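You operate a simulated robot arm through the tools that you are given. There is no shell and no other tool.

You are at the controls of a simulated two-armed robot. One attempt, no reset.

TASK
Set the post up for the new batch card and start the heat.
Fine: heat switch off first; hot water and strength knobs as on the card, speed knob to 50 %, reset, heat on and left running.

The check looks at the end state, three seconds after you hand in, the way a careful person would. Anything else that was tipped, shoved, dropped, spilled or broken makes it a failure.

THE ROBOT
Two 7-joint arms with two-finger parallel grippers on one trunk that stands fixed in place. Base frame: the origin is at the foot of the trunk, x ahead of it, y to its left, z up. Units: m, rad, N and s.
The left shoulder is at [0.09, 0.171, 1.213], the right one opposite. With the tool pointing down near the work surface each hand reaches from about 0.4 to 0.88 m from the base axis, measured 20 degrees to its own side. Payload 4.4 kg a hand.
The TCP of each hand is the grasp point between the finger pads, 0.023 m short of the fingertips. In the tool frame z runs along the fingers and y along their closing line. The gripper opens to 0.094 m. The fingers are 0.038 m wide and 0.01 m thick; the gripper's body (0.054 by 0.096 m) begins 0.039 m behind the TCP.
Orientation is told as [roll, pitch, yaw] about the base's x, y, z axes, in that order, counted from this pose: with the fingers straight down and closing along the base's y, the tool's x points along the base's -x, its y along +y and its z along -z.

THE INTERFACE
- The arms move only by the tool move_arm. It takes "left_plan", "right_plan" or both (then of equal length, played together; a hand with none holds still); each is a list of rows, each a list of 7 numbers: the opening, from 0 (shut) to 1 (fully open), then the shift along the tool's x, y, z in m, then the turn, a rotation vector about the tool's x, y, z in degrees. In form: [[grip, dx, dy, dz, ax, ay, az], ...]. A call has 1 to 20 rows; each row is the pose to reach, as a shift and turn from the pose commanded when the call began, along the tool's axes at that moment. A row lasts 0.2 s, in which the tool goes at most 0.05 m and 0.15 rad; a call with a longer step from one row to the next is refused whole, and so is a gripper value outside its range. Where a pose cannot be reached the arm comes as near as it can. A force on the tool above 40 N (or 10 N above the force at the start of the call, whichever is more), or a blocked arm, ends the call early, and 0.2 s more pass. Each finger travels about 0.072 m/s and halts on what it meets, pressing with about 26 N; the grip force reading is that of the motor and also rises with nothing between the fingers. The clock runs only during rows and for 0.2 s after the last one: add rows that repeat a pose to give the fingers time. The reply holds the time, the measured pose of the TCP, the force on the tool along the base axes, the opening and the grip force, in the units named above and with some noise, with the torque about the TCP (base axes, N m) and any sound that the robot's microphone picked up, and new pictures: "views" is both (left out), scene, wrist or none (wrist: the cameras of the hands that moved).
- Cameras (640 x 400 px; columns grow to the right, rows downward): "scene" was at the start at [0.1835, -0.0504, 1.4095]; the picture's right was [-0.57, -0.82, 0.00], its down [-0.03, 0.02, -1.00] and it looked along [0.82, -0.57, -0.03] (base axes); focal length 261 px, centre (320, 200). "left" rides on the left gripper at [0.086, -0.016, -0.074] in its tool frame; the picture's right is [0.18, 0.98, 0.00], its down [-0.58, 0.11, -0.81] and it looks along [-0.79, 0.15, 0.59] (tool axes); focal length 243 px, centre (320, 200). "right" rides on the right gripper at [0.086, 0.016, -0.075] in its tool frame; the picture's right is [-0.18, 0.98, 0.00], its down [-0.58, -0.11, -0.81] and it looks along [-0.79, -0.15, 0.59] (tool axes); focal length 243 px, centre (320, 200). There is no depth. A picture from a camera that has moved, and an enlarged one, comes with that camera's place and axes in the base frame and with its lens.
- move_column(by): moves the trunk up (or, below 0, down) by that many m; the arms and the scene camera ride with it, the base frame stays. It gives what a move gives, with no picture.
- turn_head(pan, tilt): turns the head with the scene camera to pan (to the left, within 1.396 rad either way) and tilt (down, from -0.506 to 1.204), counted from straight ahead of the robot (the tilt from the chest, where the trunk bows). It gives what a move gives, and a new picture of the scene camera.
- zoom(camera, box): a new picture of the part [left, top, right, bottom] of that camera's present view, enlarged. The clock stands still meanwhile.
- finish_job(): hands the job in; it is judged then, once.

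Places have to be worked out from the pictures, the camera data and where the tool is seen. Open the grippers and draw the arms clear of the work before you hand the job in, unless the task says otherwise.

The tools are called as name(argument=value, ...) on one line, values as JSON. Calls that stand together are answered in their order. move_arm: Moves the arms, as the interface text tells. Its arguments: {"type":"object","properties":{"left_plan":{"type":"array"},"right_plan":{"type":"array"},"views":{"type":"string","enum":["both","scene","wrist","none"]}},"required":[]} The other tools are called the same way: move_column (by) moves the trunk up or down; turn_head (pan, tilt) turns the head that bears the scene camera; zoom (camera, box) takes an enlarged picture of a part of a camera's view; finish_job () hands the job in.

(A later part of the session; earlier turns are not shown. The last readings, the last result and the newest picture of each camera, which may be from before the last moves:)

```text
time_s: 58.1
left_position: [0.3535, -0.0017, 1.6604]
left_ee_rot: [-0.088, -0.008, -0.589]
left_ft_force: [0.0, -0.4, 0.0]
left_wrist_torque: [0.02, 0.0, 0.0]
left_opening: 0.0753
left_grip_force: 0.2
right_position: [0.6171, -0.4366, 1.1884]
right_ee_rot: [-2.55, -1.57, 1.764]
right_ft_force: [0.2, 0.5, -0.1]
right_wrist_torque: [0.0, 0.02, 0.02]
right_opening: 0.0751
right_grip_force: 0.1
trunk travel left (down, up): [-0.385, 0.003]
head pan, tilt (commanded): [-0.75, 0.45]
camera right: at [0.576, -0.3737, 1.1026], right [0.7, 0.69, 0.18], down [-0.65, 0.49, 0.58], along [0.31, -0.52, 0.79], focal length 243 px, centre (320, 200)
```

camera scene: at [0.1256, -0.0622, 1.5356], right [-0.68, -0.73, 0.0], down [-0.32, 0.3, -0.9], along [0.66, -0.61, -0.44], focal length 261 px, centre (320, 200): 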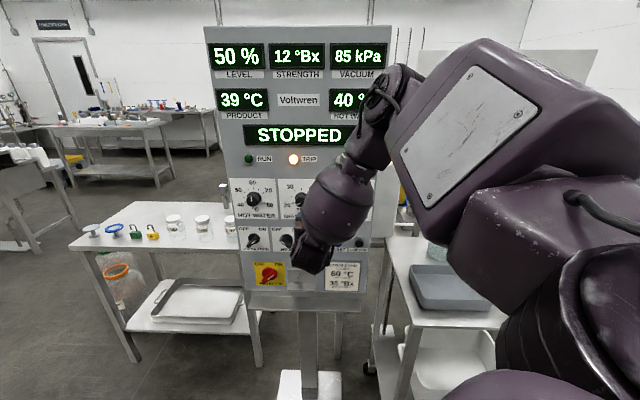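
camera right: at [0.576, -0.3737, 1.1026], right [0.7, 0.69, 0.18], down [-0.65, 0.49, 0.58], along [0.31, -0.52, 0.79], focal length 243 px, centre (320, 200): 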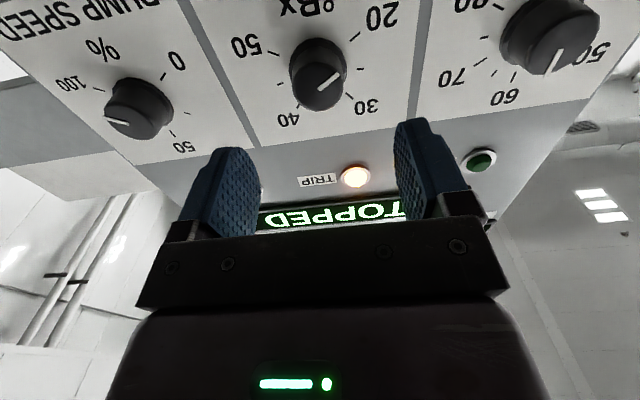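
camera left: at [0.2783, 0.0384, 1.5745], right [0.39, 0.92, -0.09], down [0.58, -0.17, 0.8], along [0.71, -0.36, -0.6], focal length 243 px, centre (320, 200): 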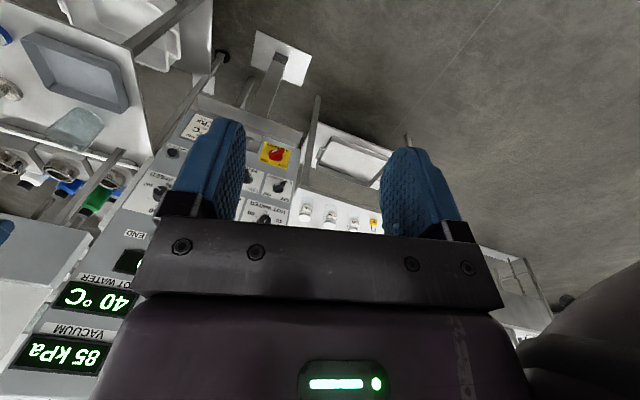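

Squared up with the strength knob. Now rolling the hand −60° so it can turn the full 120° clockwise.

move_arm(right_plan=[[0.8, 0, 0, 0, 0, 0, -7.5], [0.8, 0, 0, 0, 0, 0, -15], [0.8, 0, 0, 0, 0, 0, -22.5], [0.8, 0, 0, 0, 0, 0, -30], [0.8, 0, 0, 0, 0, 0, -37.5], [0.8, 0, 0, 0, 0, 0, -45], [0.8, 0, 0, 0, 0, 0, -52.5], [0.8, 0, 0, 0, 0, 0, -60], [0.8, 0, 0, 0, 0, 0, -60]], views="wrist")

zoom(camera="right", box=[220, 0, 420, 125])

```text
time_s: 60.1
left_position: [0.354, -0.0013, 1.66]
left_ee_rot: [-0.089, -0.008, -0.589]
left_ft_force: [-0.4, 0.1, -0.1]
left_wrist_torque: [0.05, -0.01, 0.02]
left_opening: 0.0751
left_grip_force: 0.1
right_position: [0.6171, -0.4389, 1.1895]
right_ee_rot: [-1.574, -0.521, 0.786]
right_ft_force: [-0.2, 0.6, -0.1]
right_wrist_torque: [-0.02, -0.03, 0.01]
right_opening: 0.0752
right_grip_force: 0.0
trunk travel left (down, up): [-0.385, 0.003]
head pan, tilt (commanded): [-0.75, 0.45]
camera right: at [0.5171, -0.4333, 1.1334], right [0.46, 0.46, -0.76], down [-0.25, 0.89, 0.38], along [0.85, 0.02, 0.52], focal length 243 px, centre (320, 200)
```

right: 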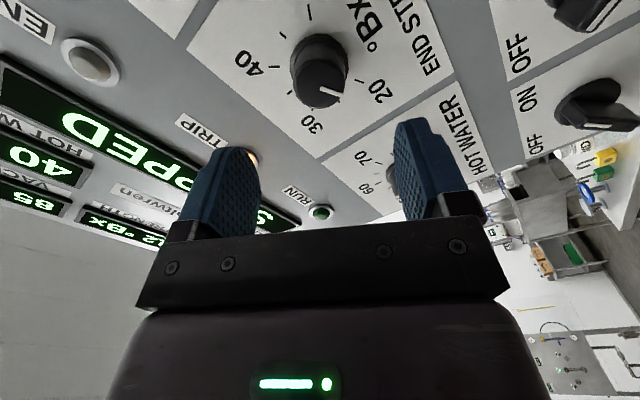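

```text
3.20 times, centred on (320, 62) of right
camera zoom: at [0.5171, -0.4333, 1.1334], right [0.46, 0.46, -0.76], down [-0.25, 0.89, 0.38], along [0.85, 0.02, 0.52], focal length 776 px, centre (320, 640)
```

zoom: 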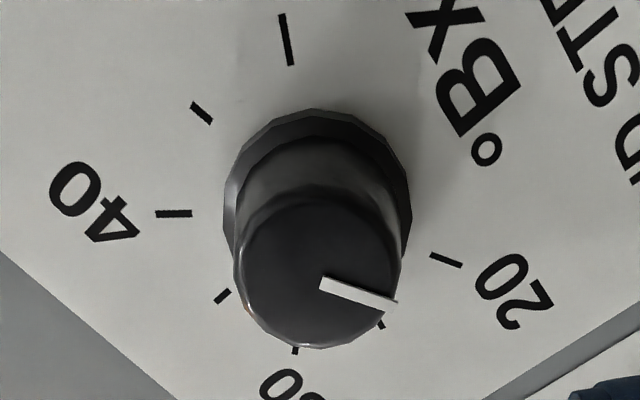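

The knob is aligned to within about 1 mm, judging by the hot-water grip that worked. I'll go in 76 mm and close on the strength knob.

move_arm(right_plan=[[0.8, 0.0005, 0.0003, 0.016, 0, 0, 0], [0.8, 0.0005, 0.0003, 0.032, 0, 0, 0], [0.8, 0.0005, 0.0003, 0.048, 0, 0, 0], [0.8, 0.0005, 0.0003, 0.062, 0, 0, 0], [0.8, 0.0005, 0.0003, 0.076, 0, 0, 0], [0.8, 0.0005, 0.0003, 0.076, 0, 0, 0], [0.5, 0.0005, 0.0003, 0.076, 0, 0, 0], [0.2, 0.0005, 0.0003, 0.076, 0, 0, 0], [0.2, 0.0005, 0.0003, 0.076, 0, 0, 0], [0.2, 0.0005, 0.0003, 0.076, 0, 0, 0]], views="wrist")

```text
time_s: 62.3
left_position: [0.3531, -0.0019, 1.6591]
left_ee_rot: [-0.088, -0.007, -0.588]
left_ft_force: [0.4, -0.6, -0.4]
left_wrist_torque: [-0.01, -0.01, -0.01]
left_opening: 0.075
left_grip_force: 0.1
right_position: [0.6713, -0.4922, 1.1905]
right_ee_rot: [-1.575, -0.525, 0.785]
right_ft_force: [1.0, -4.5, 7.7]
right_wrist_torque: [-0.01, -0.05, -0.26]
right_opening: 0.0389
right_grip_force: 44.9
trunk travel left (down, up): [-0.385, 0.003]
head pan, tilt (commanded): [-0.75, 0.45]
camera right: at [0.571, -0.4869, 1.1336], right [0.46, 0.46, -0.76], down [-0.25, 0.89, 0.38], along [0.85, 0.01, 0.53], focal length 243 px, centre (320, 200)
```

right: 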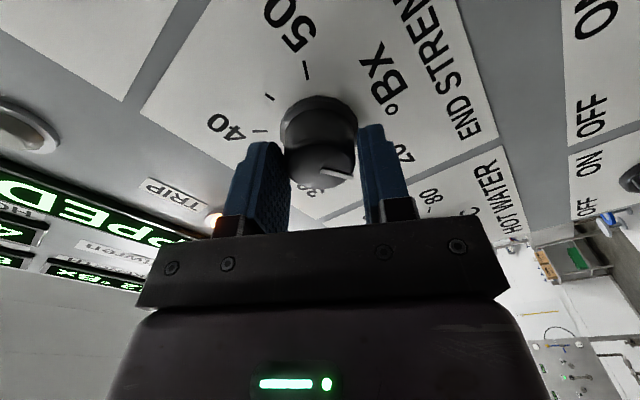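

The grip is good, with about 8 N sideways from a ~0.9 mm offset that I'll ease. Now turning 120° clockwise from 20 to 35 °Bx.

move_arm(right_plan=[[0.2, 0, -0.0009, 0, 0, 0, 0], [0.2, 0, -0.0009, 0, 0, 0, 7.5], [0.2, 0, -0.0009, 0, 0, 0, 15], [0.2, 0, -0.0009, 0, 0, 0, 22.5], [0.2, 0, -0.0009, 0, 0, 0, 30], [0.2, 0, -0.0009, 0, 0, 0, 37.5], [0.2, 0, -0.0009, 0, 0, 0, 45], [0.2, 0, -0.0009, 0, 0, 0, 52.5], [0.2, 0, -0.0009, 0, 0, 0, 60], [0.2, 0, -0.0009, 0, 0, 0, 67.5], [0.2, 0, -0.0009, 0, 0, 0, 75], [0.2, 0, -0.0009, 0, 0, 0, 82.5], [0.2, 0, -0.0009, 0, 0, 0, 90], [0.2, 0, -0.0009, 0, 0, 0, 97.5], [0.2, 0, -0.0009, 0, 0, 0, 105], [0.2, 0, -0.0009, 0, 0, 0, 112.5], [0.2, 0, -0.0009, 0, 0, 0, 120], [0.2, 0, -0.0009, 0, 0, 0, 120]], views="wrist")

```text
time_s: 66.1
left_position: [0.3516, -0.0005, 1.6609]
left_ee_rot: [-0.089, -0.008, -0.588]
left_ft_force: [1.2, -0.3, -0.6]
left_wrist_torque: [0.0, 0.02, -0.02]
left_opening: 0.0753
left_grip_force: 0.0
right_position: [0.6689, -0.4936, 1.1911]
right_ee_rot: [1.572, -0.521, -2.36]
right_ft_force: [-5.6, -6.5, 11.7]
right_wrist_torque: [-0.15, -0.21, -0.4]
right_opening: 0.0387
right_grip_force: 44.9
trunk travel left (down, up): [-0.385, 0.003]
head pan, tilt (commanded): [-0.75, 0.45]
camera right: at [0.6752, -0.382, 1.1617], right [0.23, 0.23, 0.94], down [-0.96, 0.18, 0.19], along [-0.12, -0.96, 0.27], focal length 243 px, centre (320, 200)
```

right: 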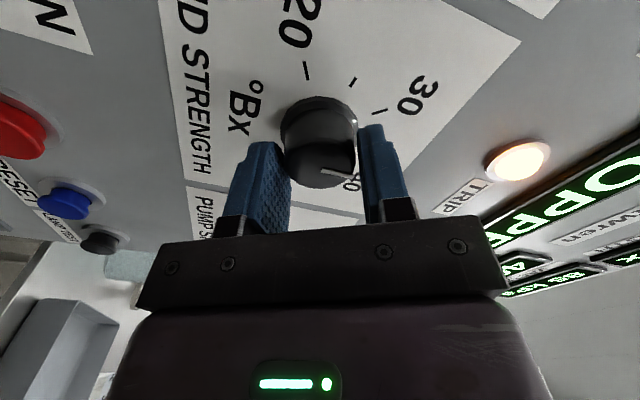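

The full 120° turn is done. I'll release, back out, and check the pointer.

move_arm(right_plan=[[0.5, 0, 0, 0, 0, 0, 0], [0.8, 0, 0, 0, 0, 0, 0], [0.8, 0, 0, 0, 0, 0, 0], [0.8, 0, 0, -0.02, 0, 0, 0], [0.8, 0, 0, -0.05, 0, 0, 0], [0.8, 0, 0, -0.078, 0, 0, 0], [0.8, 0, 0, -0.078, 0, 0, 0]], views="both")

zoom(camera="right", box=[220, 0, 420, 125])

```text
time_s: 67.7
left_position: [0.3535, -0.0015, 1.6591]
left_ee_rot: [-0.088, -0.008, -0.588]
left_ft_force: [-0.5, -0.1, -0.7]
left_wrist_torque: [-0.06, 0.0, 0.0]
left_opening: 0.0752
left_grip_force: 0.1
right_position: [0.6181, -0.4376, 1.1899]
right_ee_rot: [1.573, -0.525, -2.358]
right_ft_force: [0.1, -0.1, -0.4]
right_wrist_torque: [-0.02, 0.03, 0.01]
right_opening: 0.0751
right_grip_force: 0.0
trunk travel left (down, up): [-0.385, 0.003]
head pan, tilt (commanded): [-0.75, 0.45]
camera scene: at [0.1258, -0.0618, 1.5356], right [-0.68, -0.73, 0.0], down [-0.32, 0.3, -0.9], along [0.66, -0.61, -0.44], focal length 261 px, centre (320, 200)
camera right: at [0.6237, -0.3263, 1.1605], right [0.23, 0.24, 0.94], down [-0.96, 0.18, 0.2], along [-0.12, -0.96, 0.27], focal length 243 px, centre (320, 200)
```

scene: 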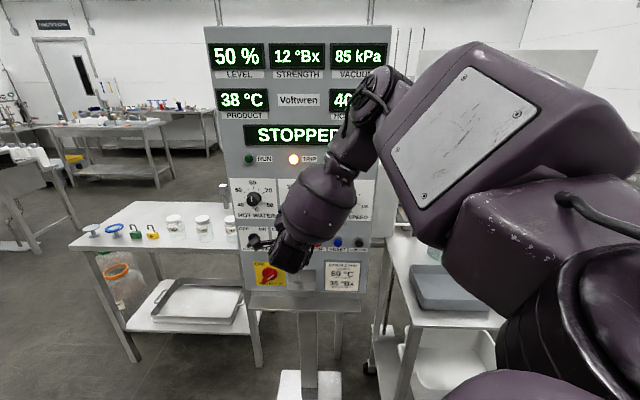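
right: 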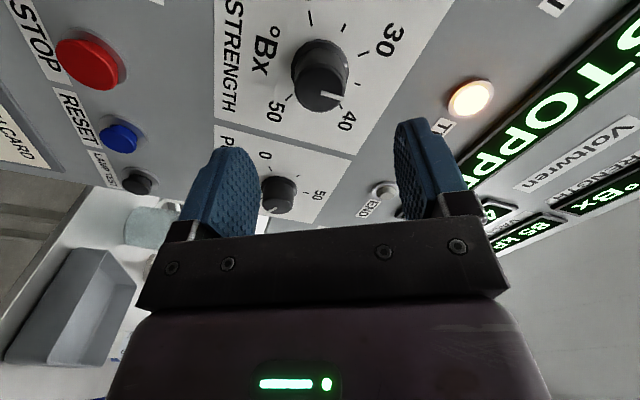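

```text
3.20 times, centred on (320, 62) of right
camera zoom: at [0.6237, -0.3263, 1.1605], right [0.23, 0.24, 0.94], down [-0.96, 0.18, 0.2], along [-0.12, -0.96, 0.27], focal length 776 px, centre (320, 640)
```

zoom: 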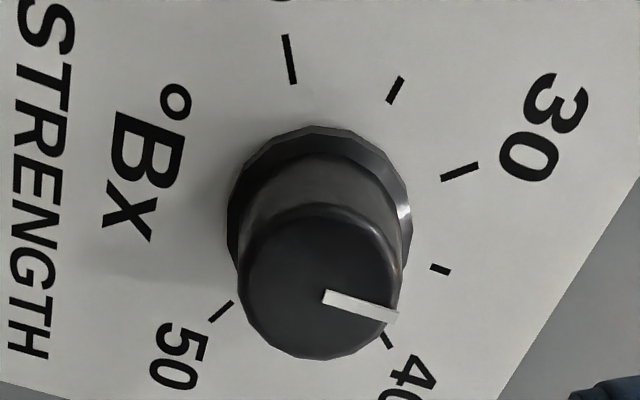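

The pointer is near 35, perhaps 2–3° short. I'll zoom tighter to measure it.

zoom(camera="right", box=[285, 35, 360, 120])

```text
4.71 times, centred on (322, 78) of right
camera zoom: at [0.6237, -0.3263, 1.1605], right [0.23, 0.24, 0.94], down [-0.96, 0.18, 0.2], along [-0.12, -0.96, 0.27], focal length 1142 px, centre (308, 776)
```

zoom: 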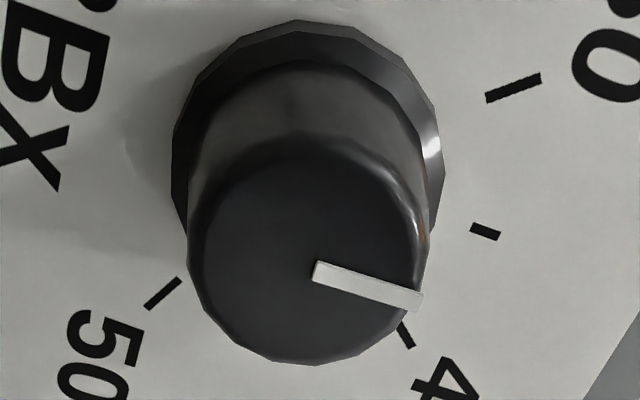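

The strength pointer is within about 2° of the 35 mark, roughly 34.8. For the speed knob I'll use the left arm from a more extended posture, so first the right hand backs away, rolls level, and returns to its parking spot.

move_arm(right_plan=[[0.8, 0, 0, -0.02, 0, 0, -4], [0.8, -0.002, 0.01, -0.035, 0, 0, -11], [0.8, -0.004, 0.02, -0.05, 0, 0, -18], [0.8, -0.006, 0.03, -0.065, 0, 0, -25], [0.8, -0.008, 0.04, -0.075, 0, 0, -32], [0.8, -0.01, 0.05, -0.0832, 0, 0, -39], [0.8, -0.0119, 0.0624, -0.0832, 0, 0, -46], [0.8, -0.0119, 0.0624, -0.0832, 0, 0, -53], [0.8, -0.0119, 0.0624, -0.0832, 0, 0, -60], [0.8, -0.0119, 0.0624, -0.0832, 0, 0, -60]], views="scene")

```text
time_s: 69.9
left_position: [0.3546, -0.0017, 1.659]
left_ee_rot: [-0.087, -0.005, -0.589]
left_ft_force: [-0.6, -0.1, -0.5]
left_wrist_torque: [-0.02, -0.02, 0.01]
left_opening: 0.0751
left_grip_force: 0.0
right_position: [0.5715, -0.3653, 1.2501]
right_ee_rot: [-1.955, -1.568, 1.168]
right_ft_force: [0.2, -0.7, -0.2]
right_wrist_torque: [0.06, 0.04, 0.0]
right_opening: 0.0752
right_grip_force: 0.0
trunk travel left (down, up): [-0.385, 0.003]
head pan, tilt (commanded): [-0.75, 0.45]
camera scene: at [0.1254, -0.0618, 1.5356], right [-0.68, -0.73, 0.0], down [-0.32, 0.3, -0.9], along [0.66, -0.61, -0.44], focal length 261 px, centre (320, 200)
```

scene: 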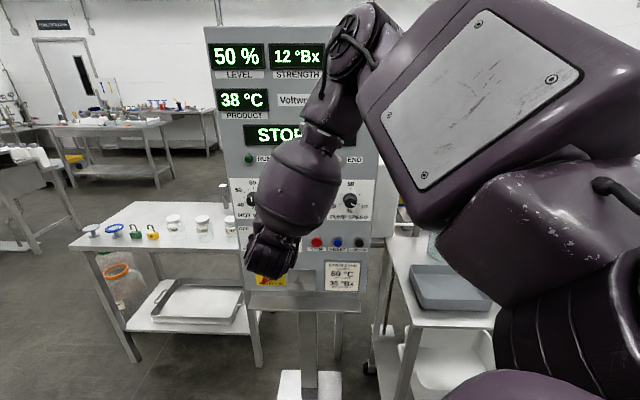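

Now I'll reverse the right hand's earlier path back to its parking spot on the right.

move_arm(right_plan=[[0.8, -0.021, -0.019, -0.003, 0, 7.5, 0], [0.8, -0.042, -0.038, -0.006, 0, 15, 0], [0.8, -0.063, -0.057, -0.009, 0, 22.5, 0], [0.8, -0.083, -0.076, -0.012, 0, 30, 0], [0.8, -0.104, -0.095, -0.015, 0, 37.5, 0], [0.8, -0.125, -0.114, -0.018, 0, 45, 0], [0.8, -0.146, -0.132, -0.021, 0, 52.5, 0], [0.8, -0.167, -0.151, -0.024, 0, 60, 0], [0.8, -0.188, -0.17, -0.027, 0, 67.5, 0], [0.8, -0.208, -0.189, -0.03, 0, 75, 0], [0.8, -0.229, -0.208, -0.033, 0, 82.5, 0], [0.8, -0.25, -0.2271, -0.0366, 0, 90, 0], [0.8, -0.255, -0.26, -0.011, 0, 90, 0], [0.8, -0.26, -0.293, 0.014, 0, 90, 0], [0.8, -0.265, -0.326, 0.04, 0, 90, 0], [0.8, -0.27, -0.359, 0.065, 0, 90, 0], [0.8, -0.275, -0.392, 0.09, 0, 90, 0], [0.8, -0.28, -0.425, 0.115, 0, 90, 0], [0.8, -0.285, -0.445, 0.13, 0, 90, 0], [0.8, -0.285, -0.445, 0.13, 0, 90, 0]], views="scene")

zoom(camera="scene", box=[220, 165, 390, 300])

```text
time_s: 74.1
left_position: [0.357, -0.0047, 1.659]
left_ee_rot: [-0.088, -0.002, -0.59]
left_ft_force: [-0.1, 0.5, -0.3]
left_wrist_torque: [0.03, 0.03, 0.0]
left_opening: 0.0752
left_grip_force: 0.1
right_position: [0.348, -0.7749, 1.5346]
right_ee_rot: [0.011, -0.005, -0.782]
right_ft_force: [0.4, -2.3, -5.8]
right_wrist_torque: [0.11, 0.07, -0.04]
right_opening: 0.0751
right_grip_force: 0.0
trunk travel left (down, up): [-0.385, 0.003]
head pan, tilt (commanded): [-0.75, 0.45]
camera scene: at [0.1272, -0.0649, 1.5351], right [-0.68, -0.73, 0.0], down [-0.32, 0.3, -0.9], along [0.66, -0.61, -0.44], focal length 261 px, centre (320, 200)
```

scene: 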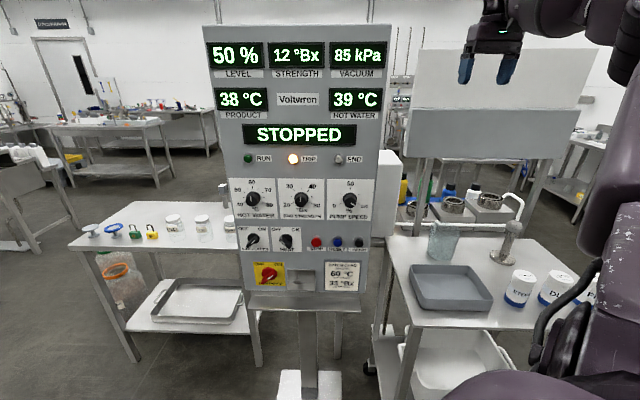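

```text
2.96 times, centred on (305, 232) of scene
camera zoom: at [0.1272, -0.0649, 1.5351], right [-0.68, -0.73, 0.0], down [-0.32, 0.3, -0.9], along [0.66, -0.61, -0.44], focal length 774 px, centre (364, 104)
```

zoom: 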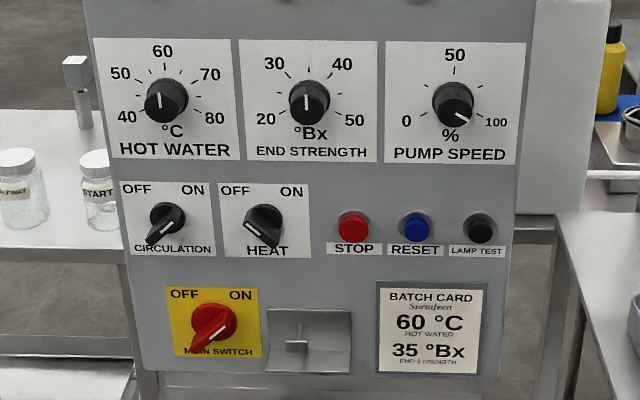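

Both settings look right from the front. I'll check the pointer angles closely.

zoom(camera="scene", box=[240, 175, 325, 220])

move_arm(right_plan=[[0.8, 0, 0, 0, 0, 0, 0]], views="none")

```text
7.53 times, centred on (282, 198) of scene
camera zoom: at [0.1272, -0.0649, 1.5351], right [-0.68, -0.73, 0.0], down [-0.32, 0.3, -0.9], along [0.66, -0.61, -0.44], focal length 1968 px, centre (602, 219)
```

zoom: 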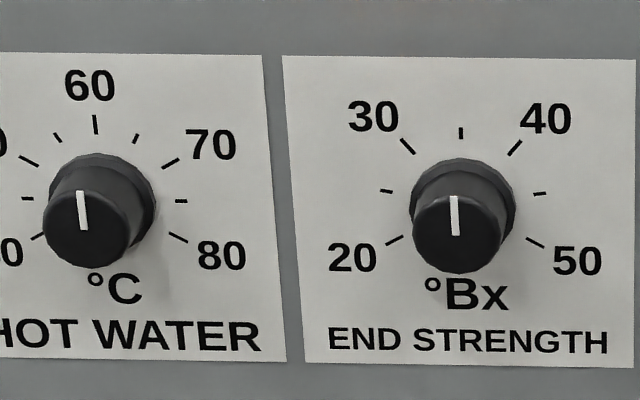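

```text
time_s: 74.5
left_position: [0.3549, -0.0018, 1.6595]
left_ee_rot: [-0.089, -0.006, -0.586]
left_ft_force: [0.9, 0.0, 0.4]
left_wrist_torque: [0.03, 0.02, 0.0]
left_opening: 0.0753
left_grip_force: 0.0
right_position: [0.3482, -0.7725, 1.5342]
right_ee_rot: [-0.002, -0.003, -0.787]
right_ft_force: [0.5, -0.1, 0.4]
right_wrist_torque: [0.03, -0.02, -0.01]
right_opening: 0.0751
right_grip_force: 0.2
trunk travel left (down, up): [-0.385, 0.003]
head pan, tilt (commanded): [-0.75, 0.45]
```

Both knobs are within about 1° of their marks. I'll lower the trunk back to its starting height so the left shoulder is level with the knobs.

move_column(by=-0.16)

turn_head(pan=-0.75, tilt=0.25)

```text
time_s: 76.3
left_position: [0.3534, -0.0026, 1.4998]
left_ee_rot: [-0.089, -0.007, -0.586]
left_ft_force: [-0.2, -0.2, 1.2]
left_wrist_torque: [-0.02, 0.0, 0.0]
left_opening: 0.0752
left_grip_force: 0.0
right_position: [0.3467, -0.7693, 1.3764]
right_ee_rot: [0.0, -0.001, -0.784]
right_ft_force: [-0.3, -0.3, -0.6]
right_wrist_torque: [-0.01, -0.02, 0.01]
right_opening: 0.0754
right_grip_force: 0.0
trunk travel left (down, up): [-0.225, 0.163]
head pan, tilt (commanded): [-0.75, 0.45]
```

```text
time_s: 77.1
left_position: [0.3555, -0.0008, 1.4988]
left_ee_rot: [-0.089, -0.008, -0.586]
left_ft_force: [0.2, 1.3, -0.2]
left_wrist_torque: [0.0, -0.04, -0.03]
left_opening: 0.075
left_grip_force: 0.1
right_position: [0.3488, -0.7701, 1.3749]
right_ee_rot: [0.0, -0.002, -0.786]
right_ft_force: [-0.9, -0.3, -0.4]
right_wrist_torque: [-0.01, 0.0, -0.02]
right_opening: 0.0752
right_grip_force: 0.0
trunk travel left (down, up): [-0.225, 0.163]
head pan, tilt (commanded): [-0.75, 0.25]
camera scene: at [0.1771, -0.0626, 1.3895], right [-0.68, -0.73, 0.0], down [-0.18, 0.17, -0.97], along [0.71, -0.66, -0.25], focal length 261 px, centre (320, 200)
```

scene: 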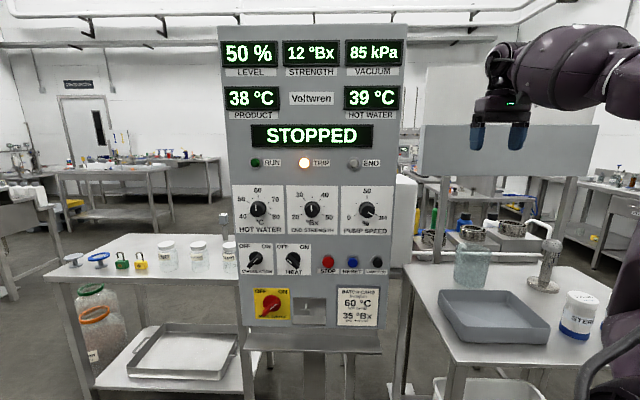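

The view is clear. I'll bring the left hand to an extended, horizontal pose at the left half of the panel, about 19 cm off it.

move_arm(left_plan=[[0.8, -0.0255, -0.005, 0.0131, 0.31, -5.56, 0.8], [0.8, -0.051, -0.01, 0.0261, 0.62, -11.12, 1.59], [0.8, -0.0765, -0.015, 0.0392, 0.94, -16.68, 2.39], [0.8, -0.102, -0.02, 0.0522, 1.25, -22.24, 3.19], [0.8, -0.1276, -0.025, 0.0653, 1.56, -27.8, 3.98], [0.8, -0.1531, -0.03, 0.0783, 1.87, -33.36, 4.78], [0.8, -0.1786, -0.035, 0.0914, 2.18, -38.92, 5.57], [0.8, -0.2041, -0.04, 0.1045, 2.5, -44.48, 6.37], [0.8, -0.2296, -0.0449, 0.1175, 2.81, -50.04, 7.17], [0.8, -0.2551, -0.0499, 0.1306, 3.12, -55.6, 7.96], [0.8, -0.2806, -0.0549, 0.1436, 3.43, -61.16, 8.76], [0.8, -0.3062, -0.0599, 0.1567, 3.74, -66.72, 9.56], [0.8, -0.3317, -0.0649, 0.1697, 4.05, -72.28, 10.35], [0.8, -0.3572, -0.0699, 0.1828, 4.37, -77.84, 11.15], [0.8, -0.3827, -0.0749, 0.1958, 4.68, -83.4, 11.94], [0.8, -0.4082, -0.0799, 0.2089, 4.99, -88.96, 12.74], [0.8, -0.4082, -0.0799, 0.2089, 4.99, -88.96, 12.74]], views="both")

```text
time_s: 80.7
left_position: [0.6285, -0.2962, 1.3093]
left_ee_rot: [-0.155, -1.51, -0.626]
left_ft_force: [0.1, 0.5, -0.7]
left_wrist_torque: [0.02, 0.01, -0.03]
left_opening: 0.0753
left_grip_force: 0.0
left hand out of reach, approached as far as the arm can: row 16, 17
right_position: [0.3488, -0.7701, 1.3749]
right_ee_rot: [0.0, -0.001, -0.786]
right_ft_force: [-0.3, 0.8, -1.3]
right_wrist_torque: [-0.02, 0.01, -0.01]
right_opening: 0.0751
right_grip_force: 0.0
trunk travel left (down, up): [-0.225, 0.163]
head pan, tilt (commanded): [-0.75, 0.25]
camera scene: at [0.1771, -0.0629, 1.3896], right [-0.68, -0.73, 0.0], down [-0.18, 0.17, -0.97], along [0.71, -0.66, -0.25], focal length 261 px, centre (320, 200)
camera left: at [0.5609, -0.2532, 1.2276], right [0.68, 0.7, -0.19], down [-0.47, 0.62, 0.63], along [0.56, -0.34, 0.75], focal length 243 px, centre (320, 200)
```

scene: 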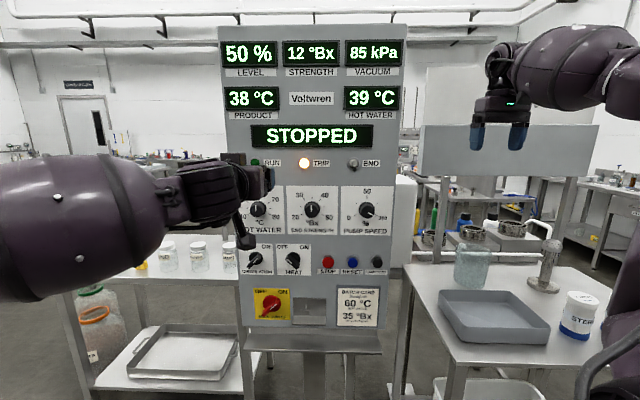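
left: 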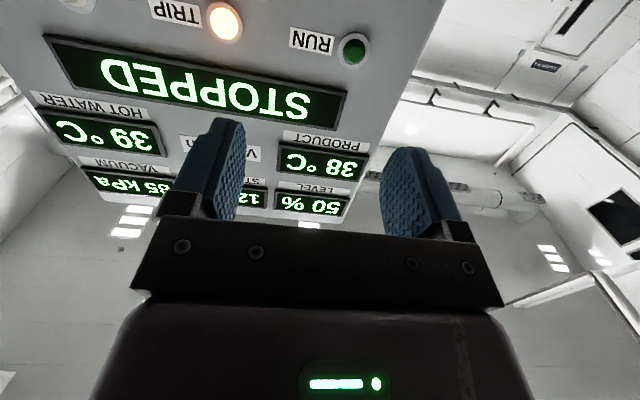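

The left hand is nearly square at the left half, tilted only 3.4°. I'll test that it tracks by moving forward and down a little while levelling out.

move_arm(left_plan=[[0.8, 0.015, 0, 0.017, 0, -0.5, 0], [0.8, 0.03, 0, 0.034, 0, -1, 0], [0.8, 0.045, 0, 0.051, 0, -1.7, 0], [0.8, 0.06, 0, 0.068, 0, -2.5, 0], [0.8, 0.0751, 0.0004, 0.0847, 0, -3.44, 0], [0.8, 0.0751, 0.0004, 0.0847, 0, -3.44, 0]], views="both")

```text
time_s: 82.1
left_position: [0.6547, -0.3056, 1.3123]
left_ee_rot: [0.051, -1.533, -0.866]
left_ft_force: [-0.5, 0.8, -0.5]
left_wrist_torque: [0.02, 0.02, 0.01]
left_opening: 0.0753
left_grip_force: 0.1
left hand out of reach, approached as far as the arm can: row 1, 2, 3, 4, 5, 6
right_position: [0.3473, -0.7694, 1.3747]
right_ee_rot: [0.0, -0.002, -0.786]
right_ft_force: [-0.2, -0.5, 0.0]
right_wrist_torque: [0.02, 0.01, 0.0]
right_opening: 0.0752
right_grip_force: 0.0
trunk travel left (down, up): [-0.225, 0.163]
head pan, tilt (commanded): [-0.75, 0.25]
camera scene: at [0.1771, -0.0628, 1.3896], right [-0.68, -0.73, 0.0], down [-0.18, 0.17, -0.97], along [0.71, -0.66, -0.25], focal length 261 px, centre (320, 200)
camera left: at [0.5901, -0.2601, 1.2287], right [0.71, 0.68, -0.18], down [-0.46, 0.64, 0.61], along [0.53, -0.35, 0.77], focal length 243 px, centre (320, 200)
```

scene: 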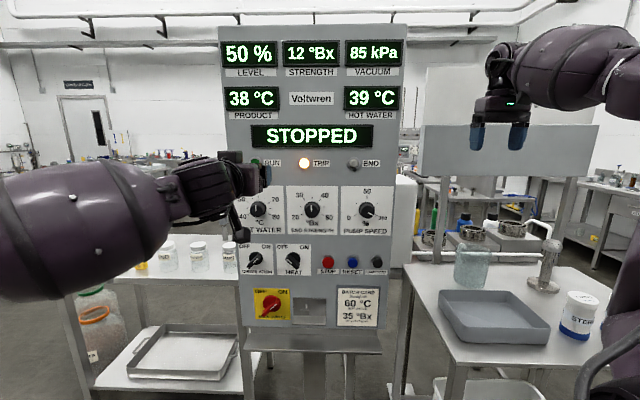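
left: 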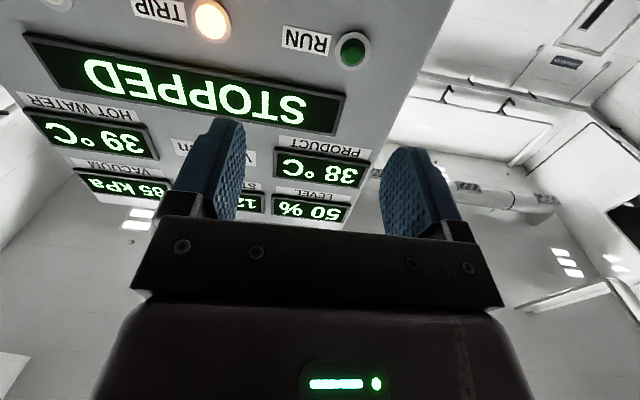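

The left arm can't go lower in this posture, but the trunk can supply that height change later. I'll test whether it slides right cleanly at this height, in small steps.

move_arm(left_plan=[[0.8, 0, -0.012, -0.005, 0, 0, 0], [0.8, 0, -0.024, -0.008, 0, 0, 0], [0.8, 0, -0.036, -0.01, 0, 0, 0], [0.8, 0, -0.048, -0.01, 0, 0, 0]], views="both")

```text
time_s: 83.1
left_position: [0.6233, -0.3201, 1.316]
left_ee_rot: [0.032, -1.529, -0.848]
left_ft_force: [-0.5, 0.3, -0.4]
left_wrist_torque: [0.03, 0.04, 0.0]
left_opening: 0.0753
left_grip_force: 0.1
left hand out of reach, approached as far as the arm can: row 2, 3, 4
right_position: [0.3482, -0.7686, 1.3752]
right_ee_rot: [-0.003, -0.001, -0.787]
right_ft_force: [-0.1, 0.9, -0.1]
right_wrist_torque: [-0.01, 0.03, 0.04]
right_opening: 0.0751
right_grip_force: 0.0
trunk travel left (down, up): [-0.225, 0.163]
head pan, tilt (commanded): [-0.75, 0.25]
camera scene: at [0.177, -0.0628, 1.3895], right [-0.68, -0.73, 0.0], down [-0.18, 0.17, -0.97], along [0.71, -0.66, -0.25], focal length 261 px, centre (320, 200)
camera left: at [0.5586, -0.2751, 1.2338], right [0.71, 0.68, -0.18], down [-0.46, 0.64, 0.61], along [0.54, -0.35, 0.77], focal length 243 px, centre (320, 200)
```

scene: 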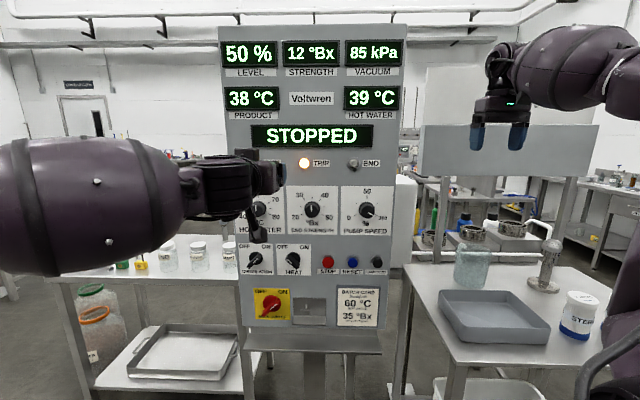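
left: 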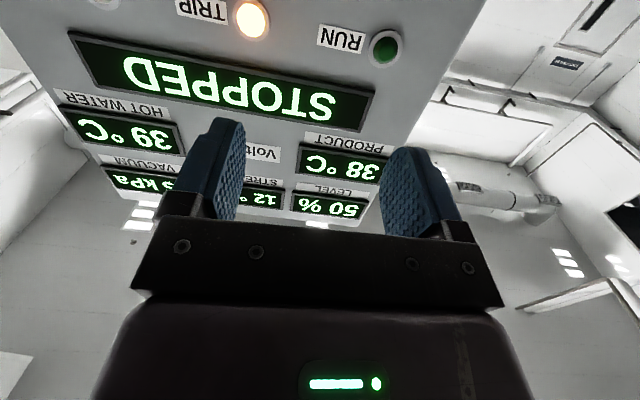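

The left arm can't cross any further to the right, so it won't reach the speed knob. The right arm's posture looks different after its last parking move, so I'll look at it and consider approaching from the right side.

turn_head(pan=-1.3, tilt=0.3)

```text
time_s: 84.0
left_position: [0.6227, -0.32, 1.3172]
left_ee_rot: [0.028, -1.528, -0.845]
left_ft_force: [0.1, 0.3, -1.3]
left_wrist_torque: [-0.01, -0.03, -0.01]
left_opening: 0.0755
left_grip_force: 0.0
right_position: [0.3484, -0.7707, 1.3756]
right_ee_rot: [0.002, -0.003, -0.786]
right_ft_force: [0.1, 0.7, 0.3]
right_wrist_torque: [0.02, 0.02, -0.01]
right_opening: 0.0752
right_grip_force: 0.1
trunk travel left (down, up): [-0.225, 0.163]
head pan, tilt (commanded): [-1.3, 0.3]
camera scene: at [0.1337, -0.0888, 1.3848], right [-0.96, -0.27, 0.0], down [-0.08, 0.28, -0.96], along [0.26, -0.92, -0.3], focal length 261 px, centre (320, 200)
```

scene: 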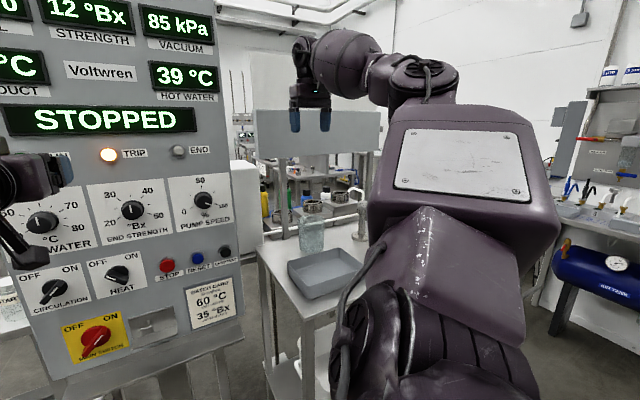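

Now I can see the right elbow is out to the side with the forearm pointing forward. I'll first draw the left hand back, then try bringing the right hand horizontal directly from the right side.

move_arm(left_plan=[[0.8, -0.0103, 0.002, -0.0264, 0, 5.4, 0], [0.8, -0.0206, 0.004, -0.0528, 0, 10.8, 0], [0.8, -0.0309, 0.006, -0.0791, 0, 16.2, 0], [0.8, -0.0413, 0.008, -0.1055, 0, 21.6, 0], [0.8, -0.0516, 0.01, -0.1319, 0, 27, 0], [0.8, -0.0619, 0.012, -0.1583, 0, 32.4, 0], [0.8, -0.0722, 0.014, -0.1846, 0, 37.8, 0], [0.8, -0.0825, 0.016, -0.211, 0, 43.2, 0], [0.8, -0.0928, 0.018, -0.2374, 0, 48.6, 0], [0.8, -0.1031, 0.02, -0.2638, 0, 54, 0], [0.8, -0.1134, 0.022, -0.2901, 0, 59.4, 0], [0.8, -0.1238, 0.024, -0.3165, 0, 64.8, 0], [0.8, -0.1341, 0.026, -0.3429, 0, 70.2, 0], [0.8, -0.1444, 0.028, -0.3693, 0, 75.6, 0], [0.8, -0.1547, 0.03, -0.3956, 0, 81, 0], [0.8, -0.165, 0.0315, -0.422, 0, 86.4, 0], [0.8, -0.165, 0.0315, -0.422, 0, 86.4, 0]], views="none")

```text
time_s: 87.7
left_position: [0.3647, 0.0021, 1.4976]
left_ee_rot: [0.0, -0.022, -0.815]
left_ft_force: [0.5, -0.8, 0.0]
left_wrist_torque: [0.02, 0.02, 0.0]
left_opening: 0.0753
left_grip_force: 0.1
right_position: [0.3488, -0.7703, 1.3747]
right_ee_rot: [-0.002, 0.001, -0.786]
right_ft_force: [1.0, 0.2, -0.8]
right_wrist_torque: [0.02, 0.01, -0.02]
right_opening: 0.0752
right_grip_force: 0.1
trunk travel left (down, up): [-0.225, 0.163]
head pan, tilt (commanded): [-1.3, 0.3]
```

Testing the right hand: turning the fingers horizontal while moving toward a point about 15 cm off the panel plane, just beyond its right edge.

move_arm(right_plan=[[0.8, 0.007, 0.014, 0.008, 0, -7.5, 0], [0.8, 0.014, 0.028, 0.017, 0, -15, 0], [0.8, 0.021, 0.042, 0.025, 0, -22.5, 0], [0.8, 0.028, 0.057, 0.033, 0, -30, 0], [0.8, 0.035, 0.071, 0.042, 0, -37.5, 0], [0.8, 0.042, 0.085, 0.05, 0, -45, 0], [0.8, 0.05, 0.099, 0.058, 0, -52.5, 0], [0.8, 0.057, 0.113, 0.067, 0, -60, 0], [0.8, 0.064, 0.127, 0.075, 0, -67.5, 0], [0.8, 0.071, 0.141, 0.083, 0, -75, 0], [0.8, 0.078, 0.156, 0.092, 0, -82.5, 0], [0.8, 0.0849, 0.1697, 0.1, 0, -90, 0], [0.8, 0.0849, 0.1697, 0.1, 0, -90, 0]], views="both")

```text
time_s: 90.5
left_position: [0.3615, 0.0022, 1.498]
left_ee_rot: [0.0, -0.025, -0.814]
left_ft_force: [0.6, -0.6, 0.7]
left_wrist_torque: [-0.02, 0.0, -0.03]
left_opening: 0.0751
left_grip_force: 0.0
right_position: [0.4117, -0.593, 1.2849]
right_ee_rot: [0.048, -1.482, -0.835]
right_ft_force: [-0.6, -0.7, -0.5]
right_wrist_torque: [-0.03, 0.02, 0.02]
right_opening: 0.0751
right_grip_force: 0.1
right hand out of reach, approached as far as the arm can: row 12, 13
trunk travel left (down, up): [-0.225, 0.163]
head pan, tilt (commanded): [-1.3, 0.3]
camera scene: at [0.1334, -0.0886, 1.3849], right [-0.96, -0.27, 0.0], down [-0.08, 0.28, -0.96], along [0.26, -0.92, -0.3], focal length 261 px, centre (320, 200)
camera right: at [0.3662, -0.5227, 1.2055], right [0.71, 0.68, 0.19], down [-0.61, 0.46, 0.65], along [0.36, -0.58, 0.74], focal length 243 px, centre (320, 200)
```

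scene: 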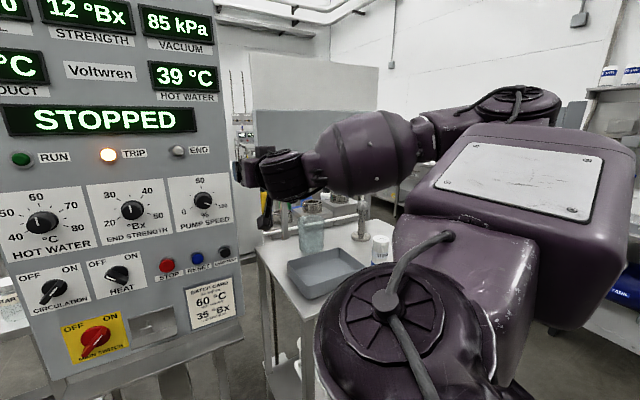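
right: 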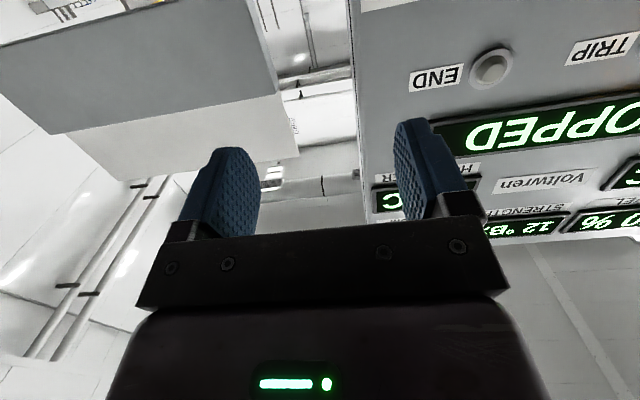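

This works: with the elbow out to the right, the hand is nearly level just off the panel's right edge. I'll move on to a stand-off in front of the pump speed knob and level out.

move_arm(right_plan=[[0.8, 0.01, 0.0175, 0.007, 0, -0.5, 0], [0.8, 0.025, 0.035, 0.014, 0, -1.2, 0], [0.8, 0.042, 0.0524, 0.0215, 0, -2.1, 0], [0.8, 0.06, 0.07, 0.0286, 0, -3.1, 0], [0.8, 0.077, 0.0873, 0.036, 0, -4.1, 0], [0.8, 0.092, 0.1048, 0.0429, 0, -5.1, 0], [0.8, 0.092, 0.1048, 0.0429, 0, -5.1, 0]], views="both")

```text
time_s: 92.0
left_position: [0.363, 0.0024, 1.4992]
left_ee_rot: [0.002, -0.023, -0.816]
left_ft_force: [0.3, 0.2, 0.1]
left_wrist_torque: [-0.01, -0.01, 0.02]
left_opening: 0.0753
left_grip_force: 0.1
right_position: [0.4767, -0.5331, 1.261]
right_ee_rot: [0.104, -1.536, -0.896]
right_ft_force: [0.6, 0.2, -0.2]
right_wrist_torque: [-0.02, -0.01, 0.02]
right_opening: 0.0752
right_grip_force: 0.1
right hand out of reach, approached as far as the arm can: row 1, 2, 3, 4, 5, 6, 7
trunk travel left (down, up): [-0.225, 0.163]
head pan, tilt (commanded): [-1.3, 0.3]
camera scene: at [0.1344, -0.0892, 1.3846], right [-0.96, -0.27, 0.0], down [-0.08, 0.29, -0.96], along [0.26, -0.92, -0.3], focal length 261 px, centre (320, 200)
camera right: at [0.4342, -0.4673, 1.1779], right [0.7, 0.69, 0.19], down [-0.63, 0.48, 0.61], along [0.33, -0.55, 0.77], focal length 243 px, centre (320, 200)
```

scene: 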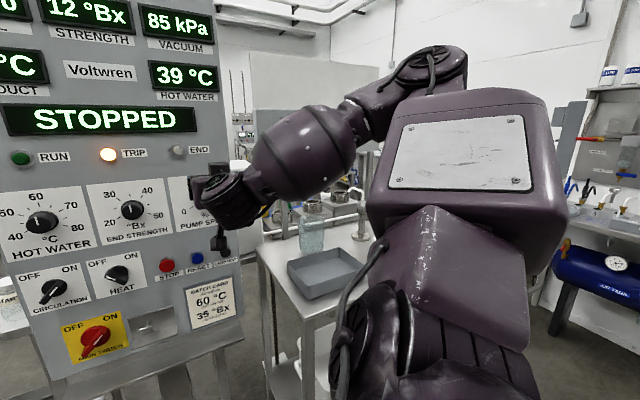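
right: 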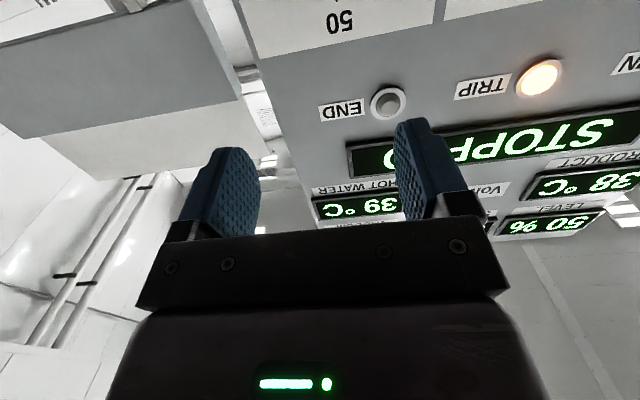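

The limit now is height: in this posture the hand needs to stay above shoulder level. Lowering the trunk 0.10 m brings the hand down in the same posture, and the hand is 14 cm clear of the panel.

move_column(by=-0.1)

zoom(camera="right", box=[0, 0, 640, 400])

```text
time_s: 93.4
left_position: [0.3603, 0.0023, 1.4001]
left_ee_rot: [0.003, -0.028, -0.815]
left_ft_force: [-0.8, 0.4, 0.2]
left_wrist_torque: [-0.03, -0.04, 0.02]
left_opening: 0.0753
left_grip_force: 0.1
right_position: [0.5457, -0.5333, 1.0402]
right_ee_rot: [-0.712, -1.247, -0.084]
right_ft_force: [-0.3, 0.6, 0.0]
right_wrist_torque: [0.0, 0.04, 0.02]
right_opening: 0.0749
right_grip_force: 0.0
trunk travel left (down, up): [-0.125, 0.263]
head pan, tilt (commanded): [-1.3, 0.3]
```

```text
1.00 times, centred on (320, 200) of right (not enlarged: the box is as wide or as high as the picture)
camera zoom: at [0.4793, -0.4671, 0.9733], right [0.73, 0.69, -0.03], down [-0.42, 0.48, 0.77], along [0.54, -0.55, 0.64], focal length 243 px, centre (320, 200)
```

zoom: 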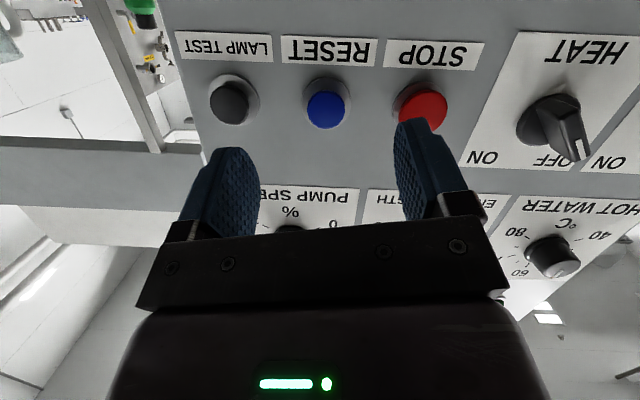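

The hand ended up lower than intended, at [0.546, −0.533, 1.04], touching nothing and sitting in front of RESET about 10 cm off the panel. I'll look at the arm's posture.

turn_head(pan=-1.2, tilt=0.3)

```text
time_s: 94.0
left_position: [0.363, 0.0016, 1.3982]
left_ee_rot: [0.003, -0.021, -0.814]
left_ft_force: [0.8, -0.8, -0.2]
left_wrist_torque: [0.01, 0.01, 0.01]
left_opening: 0.0752
left_grip_force: 0.1
right_position: [0.5466, -0.5341, 1.0367]
right_ee_rot: [-0.709, -1.241, -0.083]
right_ft_force: [-0.6, 0.6, 0.1]
right_wrist_torque: [0.02, 0.02, 0.01]
right_opening: 0.0752
right_grip_force: 0.1
trunk travel left (down, up): [-0.125, 0.263]
head pan, tilt (commanded): [-1.201, 0.3]
camera scene: at [0.2382, -0.0861, 1.2706], right [-0.93, -0.36, 0.0], down [-0.11, 0.28, -0.96], along [0.34, -0.89, -0.3], focal length 261 px, centre (320, 200)
```

scene: 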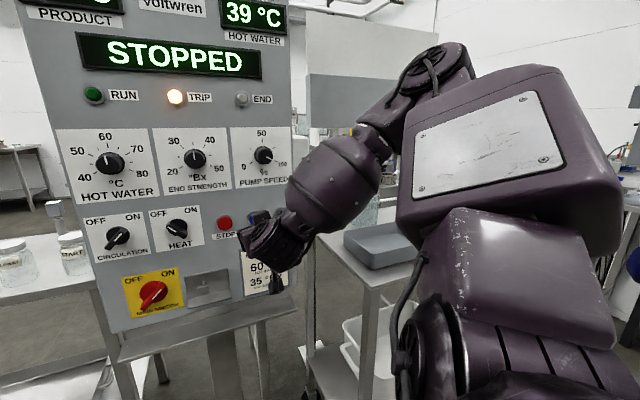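

The arm is now in a lower, more forward posture. I'll see if it can rise from here to the speed knob stand-off while levelling the tool.

move_arm(right_plan=[[0.8, -0.0191, -0.0089, -0.012, 0.13, -2, 0], [0.8, -0.0382, -0.0179, -0.024, 0.25, -4, 0], [0.8, -0.0573, -0.0268, -0.035, 0.38, -6, 0], [0.8, -0.0765, -0.0358, -0.042, 0.5, -8, 0], [0.8, -0.0956, -0.0447, -0.048, 0.63, -10, 0], [0.8, -0.1147, -0.0537, -0.052, 0.75, -12, 0], [0.8, -0.1338, -0.0626, -0.0543, 0.88, -13.9, 0], [0.8, -0.1338, -0.0626, -0.0543, 0.88, -13.9, 0]], views="both")

```text
time_s: 95.8
left_position: [0.3639, 0.0028, 1.3979]
left_ee_rot: [-0.002, -0.022, -0.815]
left_ft_force: [-0.5, 0.0, -0.4]
left_wrist_torque: [-0.04, 0.04, 0.02]
left_opening: 0.0752
left_grip_force: 0.1
right_position: [0.5113, -0.5432, 1.1901]
right_ee_rot: [-1.528, -1.356, 0.744]
right_ft_force: [-0.3, 0.2, 0.5]
right_wrist_torque: [0.0, -0.03, -0.02]
right_opening: 0.0752
right_grip_force: 0.1
trunk travel left (down, up): [-0.125, 0.263]
head pan, tilt (commanded): [-1.201, 0.3]
camera scene: at [0.2385, -0.0857, 1.2705], right [-0.93, -0.36, 0.0], down [-0.11, 0.28, -0.96], along [0.35, -0.89, -0.3], focal length 261 px, centre (320, 200)
camera right: at [0.4563, -0.4915, 1.1042], right [0.71, 0.71, -0.03], down [-0.55, 0.58, 0.6], along [0.44, -0.41, 0.8], focal length 243 px, centre (320, 200)
```

scene: 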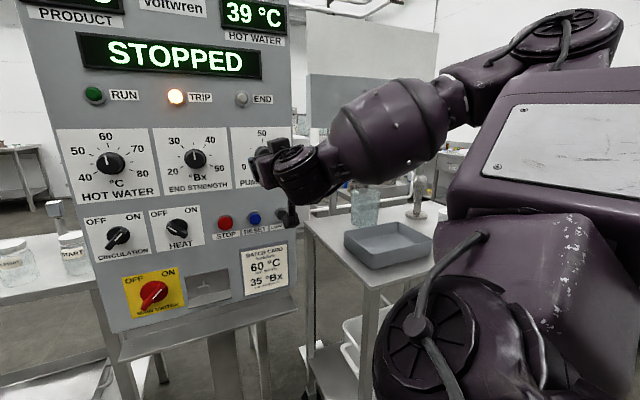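
right: 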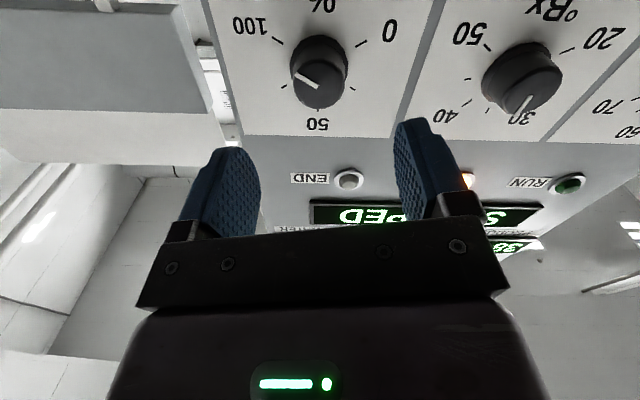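

The right hand is now level and directly in front of the speed knob, with no reach warnings. I'll roll it to +60° ready for the counter-clockwise turn.

move_arm(right_plan=[[0.8, 0, 0, 0, 0, 0, 7.3], [0.8, 0, 0, 0, 0, 0, 14.6], [0.8, 0, 0, 0, 0, 0, 21.9], [0.8, 0, 0, 0, 0, 0, 29.2], [0.8, 0, 0, 0, 0, 0, 36.5], [0.8, 0, 0, 0, 0, 0, 43.8], [0.8, 0, 0, 0, 0, 0, 51.1], [0.8, 0, 0, 0, 0, 0, 58.4], [0.8, 0, 0, 0, 0, 0, 65.7], [0.8, 0, 0, 0, 0, 0, 72.3], [0.8, 0, 0, 0, 0, 0, 72.3]], views="both")

zoom(camera="right", box=[220, 0, 420, 125])

```text
time_s: 98.2
left_position: [0.3637, 0.002, 1.3978]
left_ee_rot: [0.002, -0.023, -0.814]
left_ft_force: [0.2, 0.1, -0.6]
left_wrist_torque: [0.02, -0.01, 0.01]
left_opening: 0.0752
left_grip_force: 0.0
right_position: [0.5106, -0.5424, 1.1918]
right_ee_rot: [1.563, -0.522, -2.351]
right_ft_force: [-0.3, -0.6, 0.1]
right_wrist_torque: [-0.01, 0.01, 0.02]
right_opening: 0.0754
right_grip_force: 0.1
trunk travel left (down, up): [-0.125, 0.263]
head pan, tilt (commanded): [-1.201, 0.3]
camera scene: at [0.2382, -0.086, 1.2706], right [-0.93, -0.36, 0.0], down [-0.11, 0.28, -0.96], along [0.35, -0.89, -0.3], focal length 261 px, centre (320, 200)
camera right: at [0.5164, -0.4307, 1.1632], right [0.24, 0.23, 0.94], down [-0.96, 0.17, 0.2], along [-0.12, -0.96, 0.26], focal length 243 px, centre (320, 200)
```

scene: 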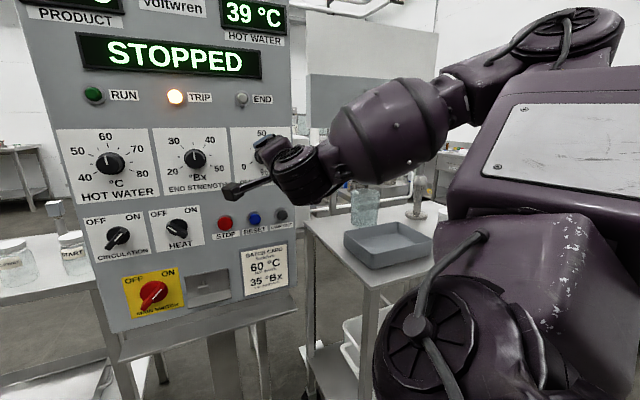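
right: 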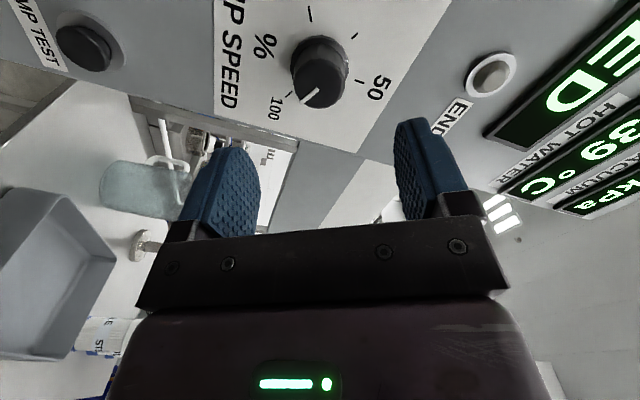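

```text
3.20 times, centred on (320, 62) of right
camera zoom: at [0.5164, -0.4307, 1.1632], right [0.24, 0.23, 0.94], down [-0.96, 0.17, 0.2], along [-0.12, -0.96, 0.26], focal length 776 px, centre (320, 640)
```

zoom: 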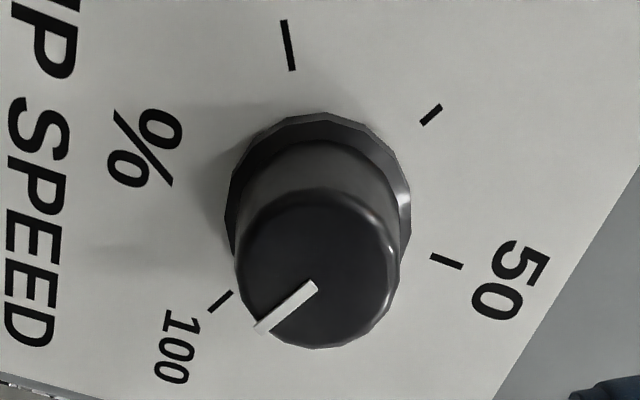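

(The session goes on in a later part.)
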